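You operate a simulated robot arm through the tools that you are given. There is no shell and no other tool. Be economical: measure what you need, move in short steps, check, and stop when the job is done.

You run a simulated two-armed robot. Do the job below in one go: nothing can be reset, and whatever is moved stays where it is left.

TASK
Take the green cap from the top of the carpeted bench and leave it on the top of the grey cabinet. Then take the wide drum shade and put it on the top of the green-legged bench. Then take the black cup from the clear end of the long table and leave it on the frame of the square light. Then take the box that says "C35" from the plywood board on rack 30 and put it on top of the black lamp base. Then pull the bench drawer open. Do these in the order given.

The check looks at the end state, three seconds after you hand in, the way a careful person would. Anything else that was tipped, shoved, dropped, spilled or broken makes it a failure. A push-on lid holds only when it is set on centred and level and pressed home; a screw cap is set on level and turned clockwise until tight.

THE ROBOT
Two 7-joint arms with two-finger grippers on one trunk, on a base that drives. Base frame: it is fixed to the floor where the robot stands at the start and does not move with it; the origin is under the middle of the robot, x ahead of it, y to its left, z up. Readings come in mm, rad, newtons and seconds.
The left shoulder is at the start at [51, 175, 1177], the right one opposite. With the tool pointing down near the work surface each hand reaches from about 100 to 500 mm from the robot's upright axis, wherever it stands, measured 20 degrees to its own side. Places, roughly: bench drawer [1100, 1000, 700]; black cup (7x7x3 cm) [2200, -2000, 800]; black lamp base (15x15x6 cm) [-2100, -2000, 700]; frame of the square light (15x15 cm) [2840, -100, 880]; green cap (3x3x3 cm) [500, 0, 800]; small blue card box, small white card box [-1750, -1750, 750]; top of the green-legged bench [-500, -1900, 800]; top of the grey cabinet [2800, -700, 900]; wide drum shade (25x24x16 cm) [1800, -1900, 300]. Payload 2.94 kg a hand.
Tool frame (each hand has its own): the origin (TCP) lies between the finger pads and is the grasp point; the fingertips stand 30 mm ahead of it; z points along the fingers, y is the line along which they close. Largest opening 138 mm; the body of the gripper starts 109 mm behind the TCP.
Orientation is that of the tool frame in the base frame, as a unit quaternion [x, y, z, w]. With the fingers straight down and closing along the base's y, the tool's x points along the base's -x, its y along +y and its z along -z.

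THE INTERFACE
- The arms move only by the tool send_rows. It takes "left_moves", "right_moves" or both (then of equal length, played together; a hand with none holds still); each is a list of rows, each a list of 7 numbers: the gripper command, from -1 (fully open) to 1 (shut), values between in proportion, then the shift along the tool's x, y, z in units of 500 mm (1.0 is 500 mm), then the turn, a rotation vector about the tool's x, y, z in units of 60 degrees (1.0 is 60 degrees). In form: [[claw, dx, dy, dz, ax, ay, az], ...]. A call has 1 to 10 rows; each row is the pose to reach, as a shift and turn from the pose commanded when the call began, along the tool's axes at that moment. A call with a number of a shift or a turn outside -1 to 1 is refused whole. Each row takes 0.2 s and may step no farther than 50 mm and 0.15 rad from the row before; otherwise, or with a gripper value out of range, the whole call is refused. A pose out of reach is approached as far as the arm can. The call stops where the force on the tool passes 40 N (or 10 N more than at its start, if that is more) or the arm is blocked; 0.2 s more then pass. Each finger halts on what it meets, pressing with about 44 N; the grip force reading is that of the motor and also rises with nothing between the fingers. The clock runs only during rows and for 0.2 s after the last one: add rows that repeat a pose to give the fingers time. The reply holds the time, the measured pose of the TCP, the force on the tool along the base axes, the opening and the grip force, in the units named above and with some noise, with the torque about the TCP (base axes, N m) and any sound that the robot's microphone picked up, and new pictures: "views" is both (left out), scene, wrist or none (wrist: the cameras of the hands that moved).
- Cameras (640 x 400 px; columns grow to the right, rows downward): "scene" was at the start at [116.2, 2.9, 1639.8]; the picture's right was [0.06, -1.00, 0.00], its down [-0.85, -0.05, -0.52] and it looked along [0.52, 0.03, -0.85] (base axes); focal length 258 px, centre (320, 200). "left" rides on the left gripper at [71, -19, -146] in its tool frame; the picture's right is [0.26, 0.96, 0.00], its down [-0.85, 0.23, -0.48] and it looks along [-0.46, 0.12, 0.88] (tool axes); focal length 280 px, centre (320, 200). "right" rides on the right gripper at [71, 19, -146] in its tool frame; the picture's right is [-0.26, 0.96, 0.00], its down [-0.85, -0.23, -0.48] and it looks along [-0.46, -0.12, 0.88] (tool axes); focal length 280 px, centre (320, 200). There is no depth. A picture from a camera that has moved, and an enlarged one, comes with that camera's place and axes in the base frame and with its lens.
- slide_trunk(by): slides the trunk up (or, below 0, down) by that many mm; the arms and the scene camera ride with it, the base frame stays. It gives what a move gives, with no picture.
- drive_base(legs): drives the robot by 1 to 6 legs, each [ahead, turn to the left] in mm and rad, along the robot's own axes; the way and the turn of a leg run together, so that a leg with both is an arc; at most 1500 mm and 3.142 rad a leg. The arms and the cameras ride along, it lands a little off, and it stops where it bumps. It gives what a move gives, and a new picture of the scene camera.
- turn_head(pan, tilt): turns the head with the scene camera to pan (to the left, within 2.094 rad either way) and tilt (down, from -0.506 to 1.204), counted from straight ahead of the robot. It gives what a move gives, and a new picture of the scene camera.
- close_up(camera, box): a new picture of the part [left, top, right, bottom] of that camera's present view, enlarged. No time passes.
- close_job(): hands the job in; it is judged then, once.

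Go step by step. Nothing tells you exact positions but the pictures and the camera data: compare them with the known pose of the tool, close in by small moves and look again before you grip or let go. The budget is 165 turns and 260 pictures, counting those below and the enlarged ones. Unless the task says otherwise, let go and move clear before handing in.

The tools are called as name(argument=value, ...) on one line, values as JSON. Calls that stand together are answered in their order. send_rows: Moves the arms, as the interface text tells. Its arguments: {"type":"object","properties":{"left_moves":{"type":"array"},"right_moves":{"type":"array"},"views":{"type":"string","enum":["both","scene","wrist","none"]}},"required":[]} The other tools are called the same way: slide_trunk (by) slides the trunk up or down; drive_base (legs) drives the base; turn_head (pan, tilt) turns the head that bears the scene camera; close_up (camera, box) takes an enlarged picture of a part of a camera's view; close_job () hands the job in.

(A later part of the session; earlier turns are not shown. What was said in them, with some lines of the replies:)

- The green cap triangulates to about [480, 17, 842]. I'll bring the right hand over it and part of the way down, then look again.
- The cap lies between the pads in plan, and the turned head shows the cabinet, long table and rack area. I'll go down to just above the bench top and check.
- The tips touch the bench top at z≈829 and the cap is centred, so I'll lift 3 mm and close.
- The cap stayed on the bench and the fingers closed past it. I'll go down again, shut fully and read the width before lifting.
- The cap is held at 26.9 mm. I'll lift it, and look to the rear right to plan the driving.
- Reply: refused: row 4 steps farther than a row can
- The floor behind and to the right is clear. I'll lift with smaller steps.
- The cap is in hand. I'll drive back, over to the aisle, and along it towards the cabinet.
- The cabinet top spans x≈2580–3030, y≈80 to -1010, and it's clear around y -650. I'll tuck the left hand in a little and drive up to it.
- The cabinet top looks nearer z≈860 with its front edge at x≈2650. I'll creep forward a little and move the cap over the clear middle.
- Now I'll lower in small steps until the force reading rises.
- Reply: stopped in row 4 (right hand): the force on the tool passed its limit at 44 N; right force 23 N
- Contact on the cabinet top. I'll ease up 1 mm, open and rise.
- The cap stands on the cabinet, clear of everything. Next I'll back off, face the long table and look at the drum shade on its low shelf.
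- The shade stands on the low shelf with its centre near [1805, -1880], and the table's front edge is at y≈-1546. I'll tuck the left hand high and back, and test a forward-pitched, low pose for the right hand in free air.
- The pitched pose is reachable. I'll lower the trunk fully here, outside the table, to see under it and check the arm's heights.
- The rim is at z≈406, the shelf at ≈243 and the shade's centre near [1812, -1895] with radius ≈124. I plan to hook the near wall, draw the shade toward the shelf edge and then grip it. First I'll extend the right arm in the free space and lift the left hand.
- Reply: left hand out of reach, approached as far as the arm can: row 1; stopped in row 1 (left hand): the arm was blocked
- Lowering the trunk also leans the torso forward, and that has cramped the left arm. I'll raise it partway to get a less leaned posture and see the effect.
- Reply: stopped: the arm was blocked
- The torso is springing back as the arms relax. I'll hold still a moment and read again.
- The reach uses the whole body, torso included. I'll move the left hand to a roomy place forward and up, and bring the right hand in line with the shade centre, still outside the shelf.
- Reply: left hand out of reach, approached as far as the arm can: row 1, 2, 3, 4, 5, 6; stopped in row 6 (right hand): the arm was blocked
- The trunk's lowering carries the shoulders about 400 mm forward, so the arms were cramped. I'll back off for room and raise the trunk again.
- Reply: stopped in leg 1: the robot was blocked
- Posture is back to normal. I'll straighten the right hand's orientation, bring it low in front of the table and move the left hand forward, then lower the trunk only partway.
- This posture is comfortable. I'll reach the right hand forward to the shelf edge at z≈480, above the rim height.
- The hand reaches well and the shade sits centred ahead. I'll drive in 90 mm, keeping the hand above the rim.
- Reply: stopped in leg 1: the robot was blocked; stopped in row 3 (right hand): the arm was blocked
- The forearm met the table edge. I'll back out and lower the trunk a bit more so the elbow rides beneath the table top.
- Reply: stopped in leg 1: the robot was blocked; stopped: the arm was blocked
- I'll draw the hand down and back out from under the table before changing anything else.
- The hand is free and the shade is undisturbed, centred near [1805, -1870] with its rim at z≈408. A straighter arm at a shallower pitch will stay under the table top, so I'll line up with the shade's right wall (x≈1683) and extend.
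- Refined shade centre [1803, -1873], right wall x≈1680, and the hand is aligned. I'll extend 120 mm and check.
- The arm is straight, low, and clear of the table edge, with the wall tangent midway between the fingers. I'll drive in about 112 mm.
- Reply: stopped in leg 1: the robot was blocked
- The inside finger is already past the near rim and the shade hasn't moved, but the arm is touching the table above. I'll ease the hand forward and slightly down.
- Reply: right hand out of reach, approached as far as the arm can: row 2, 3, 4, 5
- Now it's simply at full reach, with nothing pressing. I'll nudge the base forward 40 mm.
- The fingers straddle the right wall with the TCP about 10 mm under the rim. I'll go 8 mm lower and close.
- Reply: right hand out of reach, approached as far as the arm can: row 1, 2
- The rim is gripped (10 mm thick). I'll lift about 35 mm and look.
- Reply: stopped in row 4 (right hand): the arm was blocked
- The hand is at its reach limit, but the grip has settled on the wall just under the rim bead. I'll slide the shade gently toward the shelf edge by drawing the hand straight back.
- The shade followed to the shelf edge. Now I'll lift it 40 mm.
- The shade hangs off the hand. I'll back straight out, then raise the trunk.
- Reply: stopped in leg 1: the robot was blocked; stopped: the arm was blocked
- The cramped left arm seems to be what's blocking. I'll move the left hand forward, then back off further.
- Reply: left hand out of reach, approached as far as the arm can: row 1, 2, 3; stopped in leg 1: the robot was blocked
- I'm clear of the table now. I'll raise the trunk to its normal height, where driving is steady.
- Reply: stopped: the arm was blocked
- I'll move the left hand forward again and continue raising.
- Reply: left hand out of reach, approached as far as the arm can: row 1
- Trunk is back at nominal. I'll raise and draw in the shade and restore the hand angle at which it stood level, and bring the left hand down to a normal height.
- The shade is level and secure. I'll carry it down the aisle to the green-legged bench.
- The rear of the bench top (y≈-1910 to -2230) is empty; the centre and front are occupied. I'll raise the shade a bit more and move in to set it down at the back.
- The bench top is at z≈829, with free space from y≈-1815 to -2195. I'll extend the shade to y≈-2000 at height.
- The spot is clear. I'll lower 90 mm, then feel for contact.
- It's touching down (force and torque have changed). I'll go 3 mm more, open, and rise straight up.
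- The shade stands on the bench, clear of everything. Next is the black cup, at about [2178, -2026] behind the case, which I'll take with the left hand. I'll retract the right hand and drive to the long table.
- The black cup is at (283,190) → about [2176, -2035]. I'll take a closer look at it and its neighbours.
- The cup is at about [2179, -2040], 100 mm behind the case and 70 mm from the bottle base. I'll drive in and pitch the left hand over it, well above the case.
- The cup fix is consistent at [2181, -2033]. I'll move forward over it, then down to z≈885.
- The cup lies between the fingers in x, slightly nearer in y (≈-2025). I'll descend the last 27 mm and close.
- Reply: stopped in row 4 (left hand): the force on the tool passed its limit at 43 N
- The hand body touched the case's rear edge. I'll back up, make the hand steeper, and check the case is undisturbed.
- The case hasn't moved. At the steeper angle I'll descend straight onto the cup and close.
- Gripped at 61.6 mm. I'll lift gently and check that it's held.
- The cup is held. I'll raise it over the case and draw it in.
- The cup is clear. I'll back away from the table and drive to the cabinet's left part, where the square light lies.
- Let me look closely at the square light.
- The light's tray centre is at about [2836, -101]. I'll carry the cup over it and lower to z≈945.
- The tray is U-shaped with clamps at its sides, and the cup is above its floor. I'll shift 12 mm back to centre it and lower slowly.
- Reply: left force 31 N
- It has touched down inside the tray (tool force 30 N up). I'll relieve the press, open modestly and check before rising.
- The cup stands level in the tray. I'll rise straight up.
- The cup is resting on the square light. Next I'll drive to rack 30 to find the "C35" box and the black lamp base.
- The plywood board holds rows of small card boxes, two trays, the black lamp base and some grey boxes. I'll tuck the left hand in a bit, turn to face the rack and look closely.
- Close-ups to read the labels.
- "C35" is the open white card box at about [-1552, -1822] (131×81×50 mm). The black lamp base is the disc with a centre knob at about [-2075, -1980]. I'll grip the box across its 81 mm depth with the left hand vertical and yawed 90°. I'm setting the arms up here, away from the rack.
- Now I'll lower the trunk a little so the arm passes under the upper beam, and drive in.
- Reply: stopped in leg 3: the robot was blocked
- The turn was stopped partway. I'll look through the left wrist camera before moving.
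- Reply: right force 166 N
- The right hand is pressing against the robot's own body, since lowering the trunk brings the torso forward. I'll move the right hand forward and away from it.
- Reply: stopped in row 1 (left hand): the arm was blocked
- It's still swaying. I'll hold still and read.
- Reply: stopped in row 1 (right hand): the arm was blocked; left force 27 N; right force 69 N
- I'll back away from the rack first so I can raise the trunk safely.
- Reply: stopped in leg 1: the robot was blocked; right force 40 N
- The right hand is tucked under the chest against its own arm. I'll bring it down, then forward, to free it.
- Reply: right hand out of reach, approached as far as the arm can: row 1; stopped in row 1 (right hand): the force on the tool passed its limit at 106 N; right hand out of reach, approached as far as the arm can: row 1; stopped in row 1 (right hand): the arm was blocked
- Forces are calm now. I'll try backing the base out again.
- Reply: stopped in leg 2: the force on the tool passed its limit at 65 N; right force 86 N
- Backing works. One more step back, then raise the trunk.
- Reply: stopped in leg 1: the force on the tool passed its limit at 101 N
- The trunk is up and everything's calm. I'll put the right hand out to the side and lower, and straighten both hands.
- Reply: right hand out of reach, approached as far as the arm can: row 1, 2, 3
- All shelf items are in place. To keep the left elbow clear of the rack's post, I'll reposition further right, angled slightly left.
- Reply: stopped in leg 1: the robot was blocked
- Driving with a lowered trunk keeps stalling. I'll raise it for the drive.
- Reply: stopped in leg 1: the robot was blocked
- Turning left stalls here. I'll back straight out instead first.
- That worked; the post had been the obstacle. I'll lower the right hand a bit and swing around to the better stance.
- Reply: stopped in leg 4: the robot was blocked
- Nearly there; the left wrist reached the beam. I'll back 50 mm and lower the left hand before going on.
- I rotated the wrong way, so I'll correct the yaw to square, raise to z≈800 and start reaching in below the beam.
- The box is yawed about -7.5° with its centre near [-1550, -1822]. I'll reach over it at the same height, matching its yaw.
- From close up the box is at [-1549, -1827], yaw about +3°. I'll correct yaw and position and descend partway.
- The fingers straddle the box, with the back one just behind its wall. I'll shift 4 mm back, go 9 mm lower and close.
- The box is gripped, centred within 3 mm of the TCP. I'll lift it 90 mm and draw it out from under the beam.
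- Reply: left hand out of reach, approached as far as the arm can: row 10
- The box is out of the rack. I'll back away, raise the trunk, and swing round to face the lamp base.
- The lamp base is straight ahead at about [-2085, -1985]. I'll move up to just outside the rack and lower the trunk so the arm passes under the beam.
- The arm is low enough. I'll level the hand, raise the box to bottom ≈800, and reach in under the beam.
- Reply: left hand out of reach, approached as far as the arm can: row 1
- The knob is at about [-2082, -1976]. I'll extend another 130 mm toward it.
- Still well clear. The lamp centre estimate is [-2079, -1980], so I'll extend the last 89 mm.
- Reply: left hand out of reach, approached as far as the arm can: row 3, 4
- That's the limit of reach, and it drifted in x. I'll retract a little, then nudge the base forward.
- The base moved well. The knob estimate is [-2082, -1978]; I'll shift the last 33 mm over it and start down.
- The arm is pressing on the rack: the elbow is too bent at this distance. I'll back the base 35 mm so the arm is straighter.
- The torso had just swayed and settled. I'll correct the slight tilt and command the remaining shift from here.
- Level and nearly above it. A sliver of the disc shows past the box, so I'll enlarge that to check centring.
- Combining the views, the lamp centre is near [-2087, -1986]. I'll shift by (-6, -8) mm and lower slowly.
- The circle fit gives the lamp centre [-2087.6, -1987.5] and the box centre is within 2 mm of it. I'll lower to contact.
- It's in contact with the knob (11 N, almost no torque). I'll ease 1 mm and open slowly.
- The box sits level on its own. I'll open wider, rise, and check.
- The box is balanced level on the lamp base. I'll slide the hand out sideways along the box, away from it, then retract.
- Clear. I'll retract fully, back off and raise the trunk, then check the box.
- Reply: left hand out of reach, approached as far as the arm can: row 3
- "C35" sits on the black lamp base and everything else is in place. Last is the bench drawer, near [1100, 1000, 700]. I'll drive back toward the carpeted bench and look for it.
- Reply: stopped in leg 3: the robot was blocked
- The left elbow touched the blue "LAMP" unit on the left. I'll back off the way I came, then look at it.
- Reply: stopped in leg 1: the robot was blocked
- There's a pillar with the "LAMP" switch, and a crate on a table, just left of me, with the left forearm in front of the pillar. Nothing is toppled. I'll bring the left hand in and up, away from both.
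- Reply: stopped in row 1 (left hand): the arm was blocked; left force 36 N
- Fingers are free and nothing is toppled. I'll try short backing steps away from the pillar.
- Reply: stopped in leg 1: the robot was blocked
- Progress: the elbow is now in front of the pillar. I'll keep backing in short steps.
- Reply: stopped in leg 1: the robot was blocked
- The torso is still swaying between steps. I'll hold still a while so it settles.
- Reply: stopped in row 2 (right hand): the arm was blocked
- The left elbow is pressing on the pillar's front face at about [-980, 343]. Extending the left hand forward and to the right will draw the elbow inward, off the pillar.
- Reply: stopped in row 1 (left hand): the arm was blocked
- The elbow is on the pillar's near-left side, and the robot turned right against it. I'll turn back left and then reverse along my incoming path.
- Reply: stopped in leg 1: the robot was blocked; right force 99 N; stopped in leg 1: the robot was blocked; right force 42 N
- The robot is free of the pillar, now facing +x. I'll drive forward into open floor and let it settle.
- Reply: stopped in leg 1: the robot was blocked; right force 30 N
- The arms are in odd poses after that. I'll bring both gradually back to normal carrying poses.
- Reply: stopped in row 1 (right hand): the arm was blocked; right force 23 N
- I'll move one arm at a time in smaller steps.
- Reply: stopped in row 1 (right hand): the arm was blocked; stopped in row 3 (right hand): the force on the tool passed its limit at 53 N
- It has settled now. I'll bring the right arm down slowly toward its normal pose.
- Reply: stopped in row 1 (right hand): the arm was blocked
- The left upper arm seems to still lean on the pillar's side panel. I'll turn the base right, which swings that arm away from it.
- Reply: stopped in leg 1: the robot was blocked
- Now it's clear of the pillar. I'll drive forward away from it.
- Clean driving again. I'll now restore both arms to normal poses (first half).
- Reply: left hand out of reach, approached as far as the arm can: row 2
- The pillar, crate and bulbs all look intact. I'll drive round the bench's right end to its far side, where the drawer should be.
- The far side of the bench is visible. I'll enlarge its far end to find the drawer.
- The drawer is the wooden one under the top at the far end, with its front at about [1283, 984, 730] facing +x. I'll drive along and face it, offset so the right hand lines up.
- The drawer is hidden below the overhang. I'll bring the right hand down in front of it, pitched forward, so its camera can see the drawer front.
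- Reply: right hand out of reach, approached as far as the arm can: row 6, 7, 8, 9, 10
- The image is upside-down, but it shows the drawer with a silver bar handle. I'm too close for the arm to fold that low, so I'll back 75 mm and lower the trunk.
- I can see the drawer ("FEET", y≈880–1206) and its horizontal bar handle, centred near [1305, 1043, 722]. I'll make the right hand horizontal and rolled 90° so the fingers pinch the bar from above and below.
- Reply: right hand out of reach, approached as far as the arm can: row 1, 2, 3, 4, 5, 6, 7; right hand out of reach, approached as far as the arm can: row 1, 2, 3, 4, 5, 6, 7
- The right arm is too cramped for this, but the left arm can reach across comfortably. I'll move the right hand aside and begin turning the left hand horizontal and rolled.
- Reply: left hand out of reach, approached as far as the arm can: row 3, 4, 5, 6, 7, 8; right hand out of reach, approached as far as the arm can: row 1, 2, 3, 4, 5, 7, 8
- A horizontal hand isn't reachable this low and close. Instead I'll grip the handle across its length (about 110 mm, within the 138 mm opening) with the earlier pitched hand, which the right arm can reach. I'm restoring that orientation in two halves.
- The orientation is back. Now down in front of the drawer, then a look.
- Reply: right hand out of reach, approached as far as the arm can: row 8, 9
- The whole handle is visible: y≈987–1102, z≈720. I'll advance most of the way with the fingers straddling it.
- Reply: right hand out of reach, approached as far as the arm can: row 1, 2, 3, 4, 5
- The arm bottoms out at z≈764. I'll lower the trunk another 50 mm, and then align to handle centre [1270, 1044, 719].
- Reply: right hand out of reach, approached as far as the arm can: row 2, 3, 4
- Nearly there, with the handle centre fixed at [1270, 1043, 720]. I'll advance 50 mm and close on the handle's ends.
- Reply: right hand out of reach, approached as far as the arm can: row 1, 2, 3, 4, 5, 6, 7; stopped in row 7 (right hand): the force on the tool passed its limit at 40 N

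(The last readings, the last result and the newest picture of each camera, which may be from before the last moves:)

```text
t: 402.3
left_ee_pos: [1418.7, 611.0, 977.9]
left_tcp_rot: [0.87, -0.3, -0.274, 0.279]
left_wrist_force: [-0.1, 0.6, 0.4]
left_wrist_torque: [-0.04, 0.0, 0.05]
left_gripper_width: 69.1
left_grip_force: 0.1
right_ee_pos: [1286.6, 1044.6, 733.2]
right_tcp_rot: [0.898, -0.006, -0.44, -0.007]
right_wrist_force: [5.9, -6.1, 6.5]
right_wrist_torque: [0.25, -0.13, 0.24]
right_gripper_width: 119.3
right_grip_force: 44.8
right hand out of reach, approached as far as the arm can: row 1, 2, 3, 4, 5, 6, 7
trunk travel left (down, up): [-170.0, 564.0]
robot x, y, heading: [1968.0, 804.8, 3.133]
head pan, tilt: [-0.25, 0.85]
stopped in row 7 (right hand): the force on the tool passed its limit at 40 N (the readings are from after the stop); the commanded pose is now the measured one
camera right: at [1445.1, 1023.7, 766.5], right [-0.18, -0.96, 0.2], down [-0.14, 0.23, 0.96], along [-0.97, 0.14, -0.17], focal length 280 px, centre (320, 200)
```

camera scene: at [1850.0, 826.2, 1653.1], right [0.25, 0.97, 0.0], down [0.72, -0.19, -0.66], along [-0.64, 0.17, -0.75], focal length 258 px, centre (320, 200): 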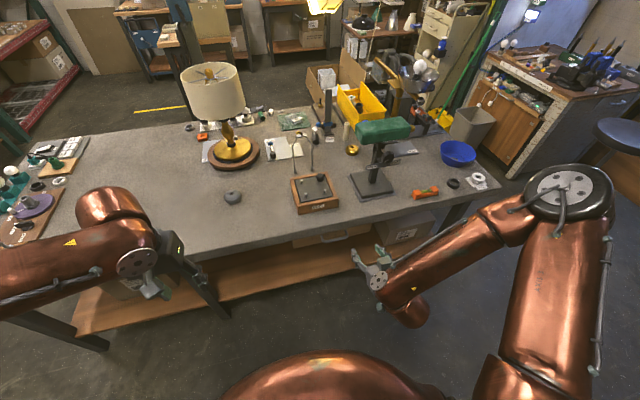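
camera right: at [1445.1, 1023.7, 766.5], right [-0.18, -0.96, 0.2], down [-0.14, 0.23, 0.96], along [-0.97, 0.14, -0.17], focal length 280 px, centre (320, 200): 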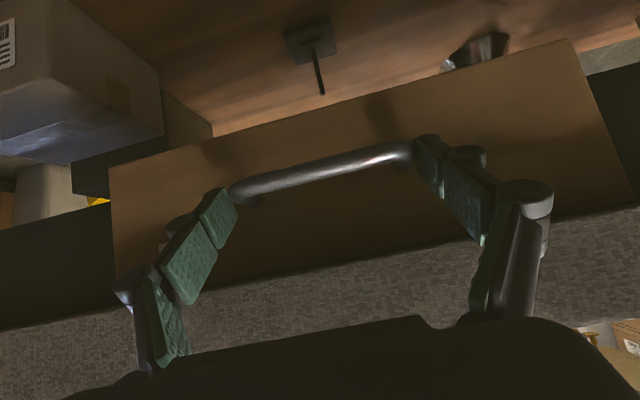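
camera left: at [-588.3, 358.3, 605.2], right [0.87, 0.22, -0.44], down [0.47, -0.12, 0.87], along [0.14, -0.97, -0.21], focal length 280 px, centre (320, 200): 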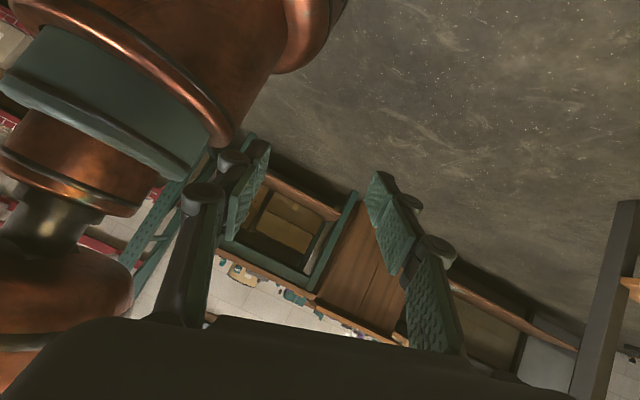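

The handle is gripped (119 mm, 45 N). Now I'll pull straight out in +x.

send_rows(right_moves=[[1, 0.025, 0, -0.032, 0, 0, 0], [1, 0.05, 0, -0.064, 0, 0, 0], [1, 0.075, 0, -0.095, 0, 0, 0], [1, 0.1, 0, -0.127, 0, 0, 0], [1, 0.125, 0, -0.158, 0, 0, 0], [1, 0.15, 0, -0.19, 0, 0, 0], [1, 0.175, 0, -0.221, 0, 0, 0]], views="wrist")

```text
t: 403.9
left_ee_pos: [1419.3, 609.8, 976.0]
left_tcp_rot: [0.87, -0.3, -0.273, 0.279]
left_wrist_force: [0.0, 0.4, 0.2]
left_wrist_torque: [0.01, -0.01, 0.02]
left_gripper_width: 69.2
left_grip_force: 0.1
right_ee_pos: [1423.1, 1045.1, 733.3]
right_tcp_rot: [0.895, -0.011, -0.445, -0.013]
right_wrist_force: [-0.6, 2.0, 14.7]
right_wrist_torque: [0.33, -0.03, -0.32]
right_gripper_width: 118.4
right_grip_force: 45.7
trunk travel left (down, up): [-170.0, 564.0]
robot x, y, heading: [1968.7, 809.0, 3.135]
head pan, tilt: [-0.25, 0.85]
stopped in row 7 (right hand): the force on the tool passed its limit at 41 N (the readings are from after the stop); the commanded pose is now the measured one
camera right: at [1581.5, 1021.5, 764.4], right [-0.19, -0.96, 0.2], down [-0.13, 0.22, 0.97], along [-0.97, 0.16, -0.16], focal length 280 px, centre (320, 200)
```

right: 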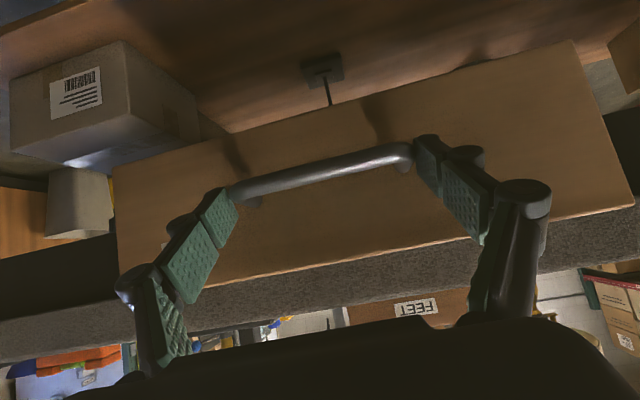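

The drawer has come out about 137 mm. I'll try a little further to see whether it's fully open.

send_rows(right_moves=[[1, 0.026, 0, -0.022, 0, 0, 0], [1, 0.05, 0, -0.052, 0, 0, 0], [1, 0.075, 0, -0.084, 0, 0, 0], [1, 0.1, 0, -0.115, 0, 0, 0]], views="none")

```text
t: 404.5
left_ee_pos: [1419.4, 609.5, 976.2]
left_tcp_rot: [0.87, -0.3, -0.274, 0.279]
left_wrist_force: [1.6, -0.6, 0.9]
left_wrist_torque: [0.07, 0.01, -0.06]
left_gripper_width: 68.9
left_grip_force: 0.1
right_ee_pos: [1440.7, 1038.9, 727.7]
right_tcp_rot: [0.895, -0.009, -0.446, -0.014]
right_wrist_force: [0.0, 2.5, -3.1]
right_wrist_torque: [-0.21, 0.21, 0.25]
right_gripper_width: 32.7
right_grip_force: 17.2
right hand out of reach, approached as far as the arm can: row 2
trunk travel left (down, up): [-170.0, 564.0]
robot x, y, heading: [1966.7, 806.8, 3.136]
head pan, tilt: [-0.25, 0.85]
stopped in row 2 (right hand): the force on the tool passed its limit at 52 N (the readings are from after the stop); the commanded pose is now the measured one
```

The grip slid off at the drawer's stop. I'll retract the hand away and look at the drawer.

send_rows(right_moves=[[0.5, 0.02, 0, -0.03, 0, 0, 0], [0.5, 0.04, 0, -0.06, 0, 0, 0], [0.5, 0.03, 0, -0.1, 0, 0, 0], [0.5, 0.0, 0, -0.14, 0, 0, 0]], views="both")

```text
t: 405.5
left_ee_pos: [1417.9, 613.1, 976.5]
left_tcp_rot: [0.87, -0.301, -0.273, 0.279]
left_wrist_force: [-0.2, 0.1, 0.4]
left_wrist_torque: [-0.05, -0.02, 0.01]
left_gripper_width: 69.0
left_grip_force: 0.1
right_ee_pos: [1434.3, 1024.4, 758.5]
right_tcp_rot: [0.895, -0.013, -0.445, -0.017]
right_wrist_force: [1.0, -0.2, 0.5]
right_wrist_torque: [0.02, -0.01, 0.01]
right_gripper_width: 34.4
right_grip_force: 0.1
right hand out of reach, approached as far as the arm can: row 1, 2, 3, 4
trunk travel left (down, up): [-170.0, 564.0]
robot x, y, heading: [1966.7, 807.8, 3.134]
head pan, tilt: [-0.25, 0.85]
camera scene: at [1715.5, 827.2, 1464.3], right [0.25, 0.97, 0.0], down [0.73, -0.19, -0.66], along [-0.64, 0.17, -0.75], focal length 258 px, centre (320, 200)
camera right: at [1594.1, 1000.9, 789.3], right [-0.19, -0.96, 0.19], down [-0.13, 0.22, 0.97], along [-0.97, 0.16, -0.16], focal length 280 px, centre (320, 200)
```

scene: 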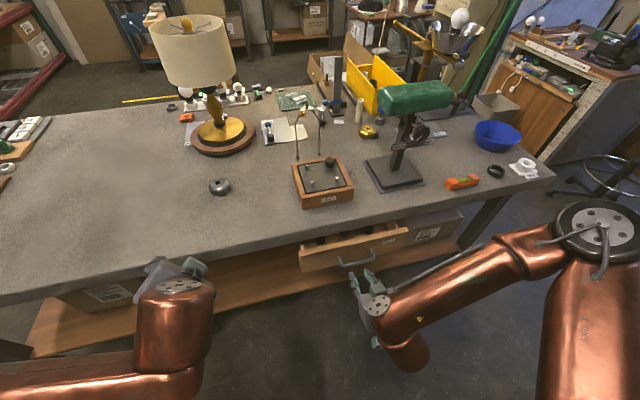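
right: 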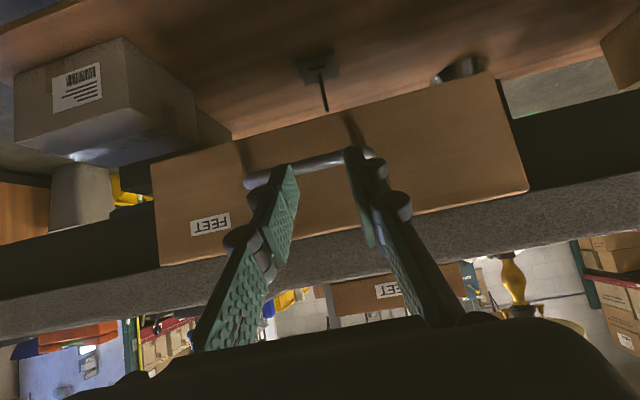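

The drawer is open about 100 mm. I'll re-grip the handle and pull again to make sure it's fully open.

send_rows(right_moves=[[-1, 0, -0.033, 0, 0, 0, 0], [-1, 0, -0.033, 0, 0, 0, 0], [-1, 0, -0.033, 0, 0, 0, 0], [-1, 0, -0.033, 0, 0, 0, 0], [-1, 0, -0.033, 0, 0, 0, 0], [-1, -0.002, -0.033, 0.04, 0, 0, 0], [-1, -0.003, -0.033, 0.08, 0, 0, 0], [-1, -0.004, -0.033, 0.125, 0, 0, 0], [-1, -0.004, -0.033, 0.125, 0, 0, 0]], views="wrist")

```text
t: 407.5
left_ee_pos: [1418.1, 610.9, 975.5]
left_tcp_rot: [0.87, -0.301, -0.274, 0.278]
left_wrist_force: [-0.1, 0.4, -0.2]
left_wrist_torque: [0.0, 0.0, -0.01]
left_gripper_width: 68.8
left_grip_force: 0.1
right_ee_pos: [1386.3, 1043.4, 721.5]
right_tcp_rot: [0.895, -0.012, -0.445, -0.016]
right_wrist_force: [0.4, 0.1, -0.1]
right_wrist_torque: [-0.01, 0.0, 0.0]
right_gripper_width: 138.1
right_grip_force: 0.0
right hand out of reach, approached as far as the arm can: row 1, 2, 3, 4, 5
trunk travel left (down, up): [-170.0, 564.0]
robot x, y, heading: [1965.7, 807.7, 3.134]
head pan, tilt: [-0.25, 0.85]
camera right: at [1545.2, 1020.0, 752.7], right [-0.19, -0.96, 0.19], down [-0.12, 0.22, 0.97], along [-0.97, 0.16, -0.16], focal length 280 px, centre (320, 200)
```

right: 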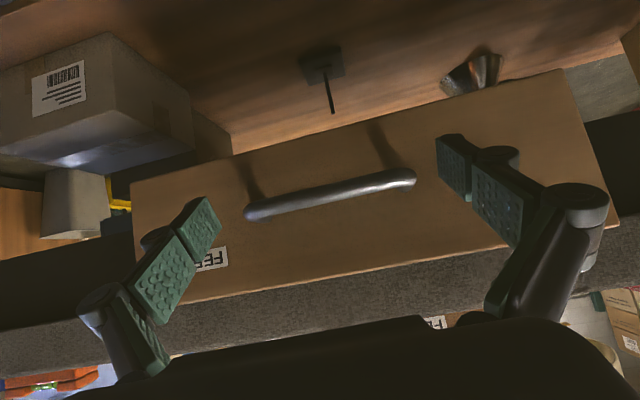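

The handle is at x≈1362, so it's open about 95 mm. I'll advance 14 mm, grip and pull again.

send_rows(right_moves=[[-1, -0.017, 0, 0.022, 0, 0, 0], [1, -0.017, 0, 0.022, 0, 0, 0], [1, -0.017, 0, 0.022, 0, 0, 0], [1, -0.017, 0, 0.022, 0, 0, 0], [1, 0.0, 0, 0.0, 0, 0, 0], [1, 0.015, 0, -0.019, 0, 0, 0], [1, 0.03, 0, -0.038, 0, 0, 0], [1, 0.045, 0, -0.057, 0, 0, 0], [1, 0.06, 0, -0.076, 0, 0, 0]], views="wrist")

```text
t: 409.5
left_ee_pos: [1418.5, 613.5, 977.1]
left_tcp_rot: [0.87, -0.3, -0.273, 0.281]
left_wrist_force: [0.5, 0.4, 0.3]
left_wrist_torque: [-0.01, 0.02, 0.01]
left_gripper_width: 68.8
left_grip_force: 0.0
right_ee_pos: [1434.8, 1045.5, 722.3]
right_tcp_rot: [0.895, -0.013, -0.446, -0.016]
right_wrist_force: [0.3, 15.1, 2.2]
right_wrist_torque: [0.78, 0.74, 0.51]
right_gripper_width: 120.0
right_grip_force: 45.3
trunk travel left (down, up): [-170.0, 564.0]
robot x, y, heading: [1967.6, 809.7, 3.134]
head pan, tilt: [-0.25, 0.85]
camera right: at [1593.7, 1020.2, 752.9], right [-0.19, -0.96, 0.19], down [-0.12, 0.22, 0.97], along [-0.97, 0.16, -0.16], focal length 280 px, centre (320, 200)
```

right: 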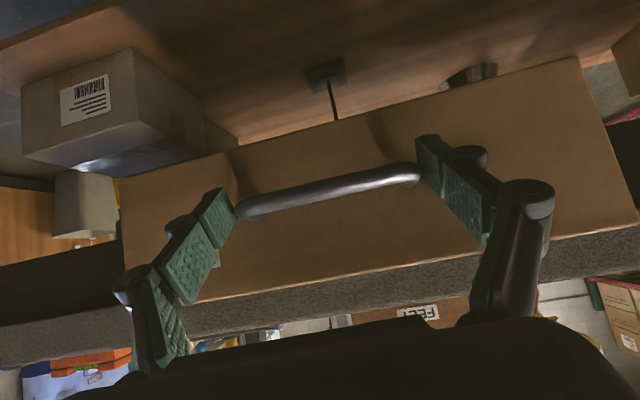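

It slid out further without trouble. I'll pull the rest with a short reverse of the base.

drive_base(legs=[[-60, 0]])

close_up(camera="right", box=[0, 0, 640, 400])

```text
t: 410.5
left_ee_pos: [1479.8, 611.0, 978.1]
left_tcp_rot: [0.87, -0.301, -0.274, 0.28]
left_wrist_force: [-0.8, 0.1, 0.5]
left_wrist_torque: [-0.01, -0.04, 0.03]
left_gripper_width: 68.8
left_grip_force: 0.1
right_ee_pos: [1495.2, 1043.9, 722.0]
right_tcp_rot: [0.895, -0.014, -0.446, -0.016]
right_wrist_force: [-2.0, 16.3, 0.3]
right_wrist_torque: [0.66, 0.83, -1.05]
right_gripper_width: 119.8
right_grip_force: 44.7
trunk travel left (down, up): [-170.0, 564.0]
robot x, y, heading: [2028.4, 805.5, 3.139]
head pan, tilt: [-0.25, 0.85]
camera scene: at [1769.4, 828.7, 1463.3], right [0.25, 0.97, 0.0], down [0.73, -0.19, -0.66], along [-0.64, 0.17, -0.75], focal length 258 px, centre (320, 200)
```

scene: 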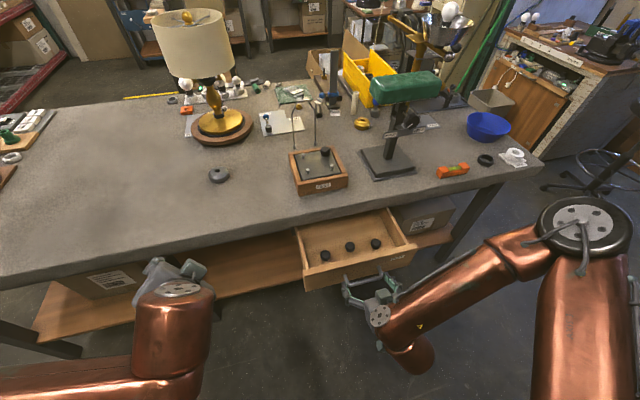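

```text
1.00 times, centred on (320, 200) of right (not enlarged: the box is as wide or as high as the picture)
camera zoom: at [1654.2, 1020.1, 753.3], right [-0.19, -0.96, 0.19], down [-0.12, 0.22, 0.97], along [-0.97, 0.16, -0.16], focal length 280 px, centre (320, 200)
```

zoom: 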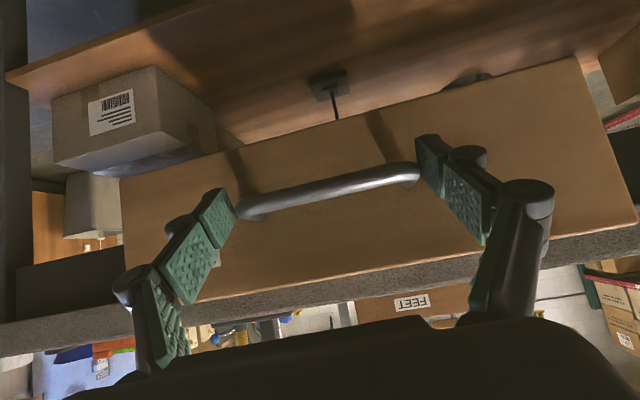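

The drawer is well open (about 210 mm, contents in view). I'll let go and move the hand clear.

send_rows(right_moves=[[-1, 0, 0, 0, 0, 0, 0], [-1, 0, 0, 0, 0, 0, 0], [-1, 0, 0, 0, 0, 0, 0], [-1, 0, 0, -0.05, 0, 0, 0], [-1, 0, 0, -0.12, 0, 0, 0], [-1, 0, 0, -0.2, 0, 0, 0], [-1, 0, 0, -0.28, 0, 0, 0]], views="scene")

```text
t: 412.1
left_ee_pos: [1481.2, 611.4, 979.0]
left_tcp_rot: [0.869, -0.3, -0.275, 0.28]
left_wrist_force: [1.0, -0.2, 1.1]
left_wrist_torque: [-0.03, 0.0, 0.0]
left_gripper_width: 69.2
left_grip_force: 0.0
right_ee_pos: [1494.7, 1008.4, 783.7]
right_tcp_rot: [0.894, -0.015, -0.446, -0.018]
right_wrist_force: [-0.1, 0.4, 0.3]
right_wrist_torque: [-0.01, 0.0, -0.02]
right_gripper_width: 138.0
right_grip_force: 0.1
right hand out of reach, approached as far as the arm can: row 4, 5, 6, 7
trunk travel left (down, up): [-170.0, 564.0]
robot x, y, heading: [2026.4, 808.3, 3.137]
head pan, tilt: [-0.25, 0.85]
camera scene: at [1774.7, 827.0, 1464.0], right [0.25, 0.97, 0.0], down [0.73, -0.19, -0.66], along [-0.64, 0.17, -0.75], focal length 258 px, centre (320, 200)
```

scene: 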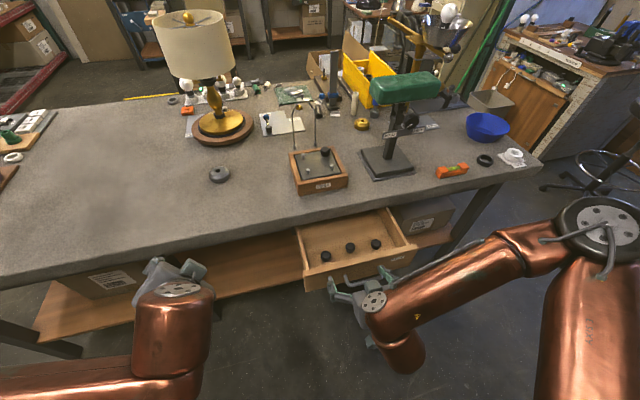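

Drawer open and the hand is free. I'll lift it well clear.

send_rows(right_moves=[[-1, -0.06, 0, -0.05, 0, 0, 0], [-1, -0.12, 0, -0.1, 0, 0, 0], [-1, -0.18, 0, -0.15, 0, 0, 0], [-1, -0.22, 0, -0.2, 0, 0, 0]], views="scene")

```text
t: 413.1
left_ee_pos: [1484.0, 612.2, 979.5]
left_tcp_rot: [0.869, -0.3, -0.277, 0.279]
left_wrist_force: [0.2, 0.1, -0.3]
left_wrist_torque: [0.0, 0.0, 0.04]
left_gripper_width: 68.9
left_grip_force: 0.1
right_ee_pos: [1509.1, 1006.3, 933.6]
right_tcp_rot: [0.894, -0.012, -0.448, -0.016]
right_wrist_force: [1.0, -0.2, 0.8]
right_wrist_torque: [-0.02, 0.05, -0.01]
right_gripper_width: 137.8
right_grip_force: 0.1
right hand out of reach, approached as far as the arm can: row 1
trunk travel left (down, up): [-170.0, 564.0]
robot x, y, heading: [2023.8, 807.4, 3.134]
head pan, tilt: [-0.25, 0.85]
camera scene: at [1775.6, 826.9, 1464.2], right [0.25, 0.97, 0.0], down [0.73, -0.19, -0.66], along [-0.64, 0.17, -0.75], focal length 258 px, centre (320, 200)
```

scene: 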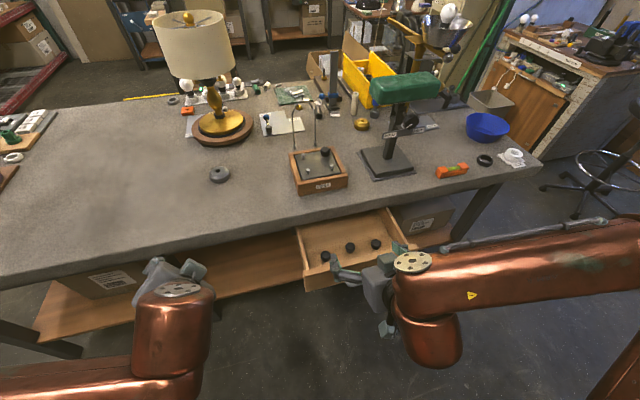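

The drawer stands open with its contents in place, and both hands are clear and empty. All five jobs are done, so I'm handing in.

close_job()

```text
The job is handed in.
```

I did all five jobs in the order given and handed in. I checked each result by camera as I finished it, but didn't go round them all again at the end.

- **Green cap:** it stands on the top of the grey cabinet.
- **Drum shade:** it stands upright in the clear space at the back of the green-legged bench.
- **Black cup:** it sits level inside the tray of the square light. It is too wide to stand on the rim alone, so it rests within the frame.
- **"C35" box:** it sits level on the knob in the middle of the black lamp base.
- **Bench drawer:** it is open about 210 mm, with its contents in place.

Several times the arms bumped or pressed on things:

- **Table, case and rack:** the arms touched the long table's edge, the brass case and the rack. I saw nothing out of place there afterwards.
- **"LAMP" pillar:** on the way to the drawer, the left arm jammed against this pillar and took several moves to free. The pillar, the crate and the bulbs beside it all looked upright and in place afterwards. I can't rule out a small shift of the crank handle on the pillar.
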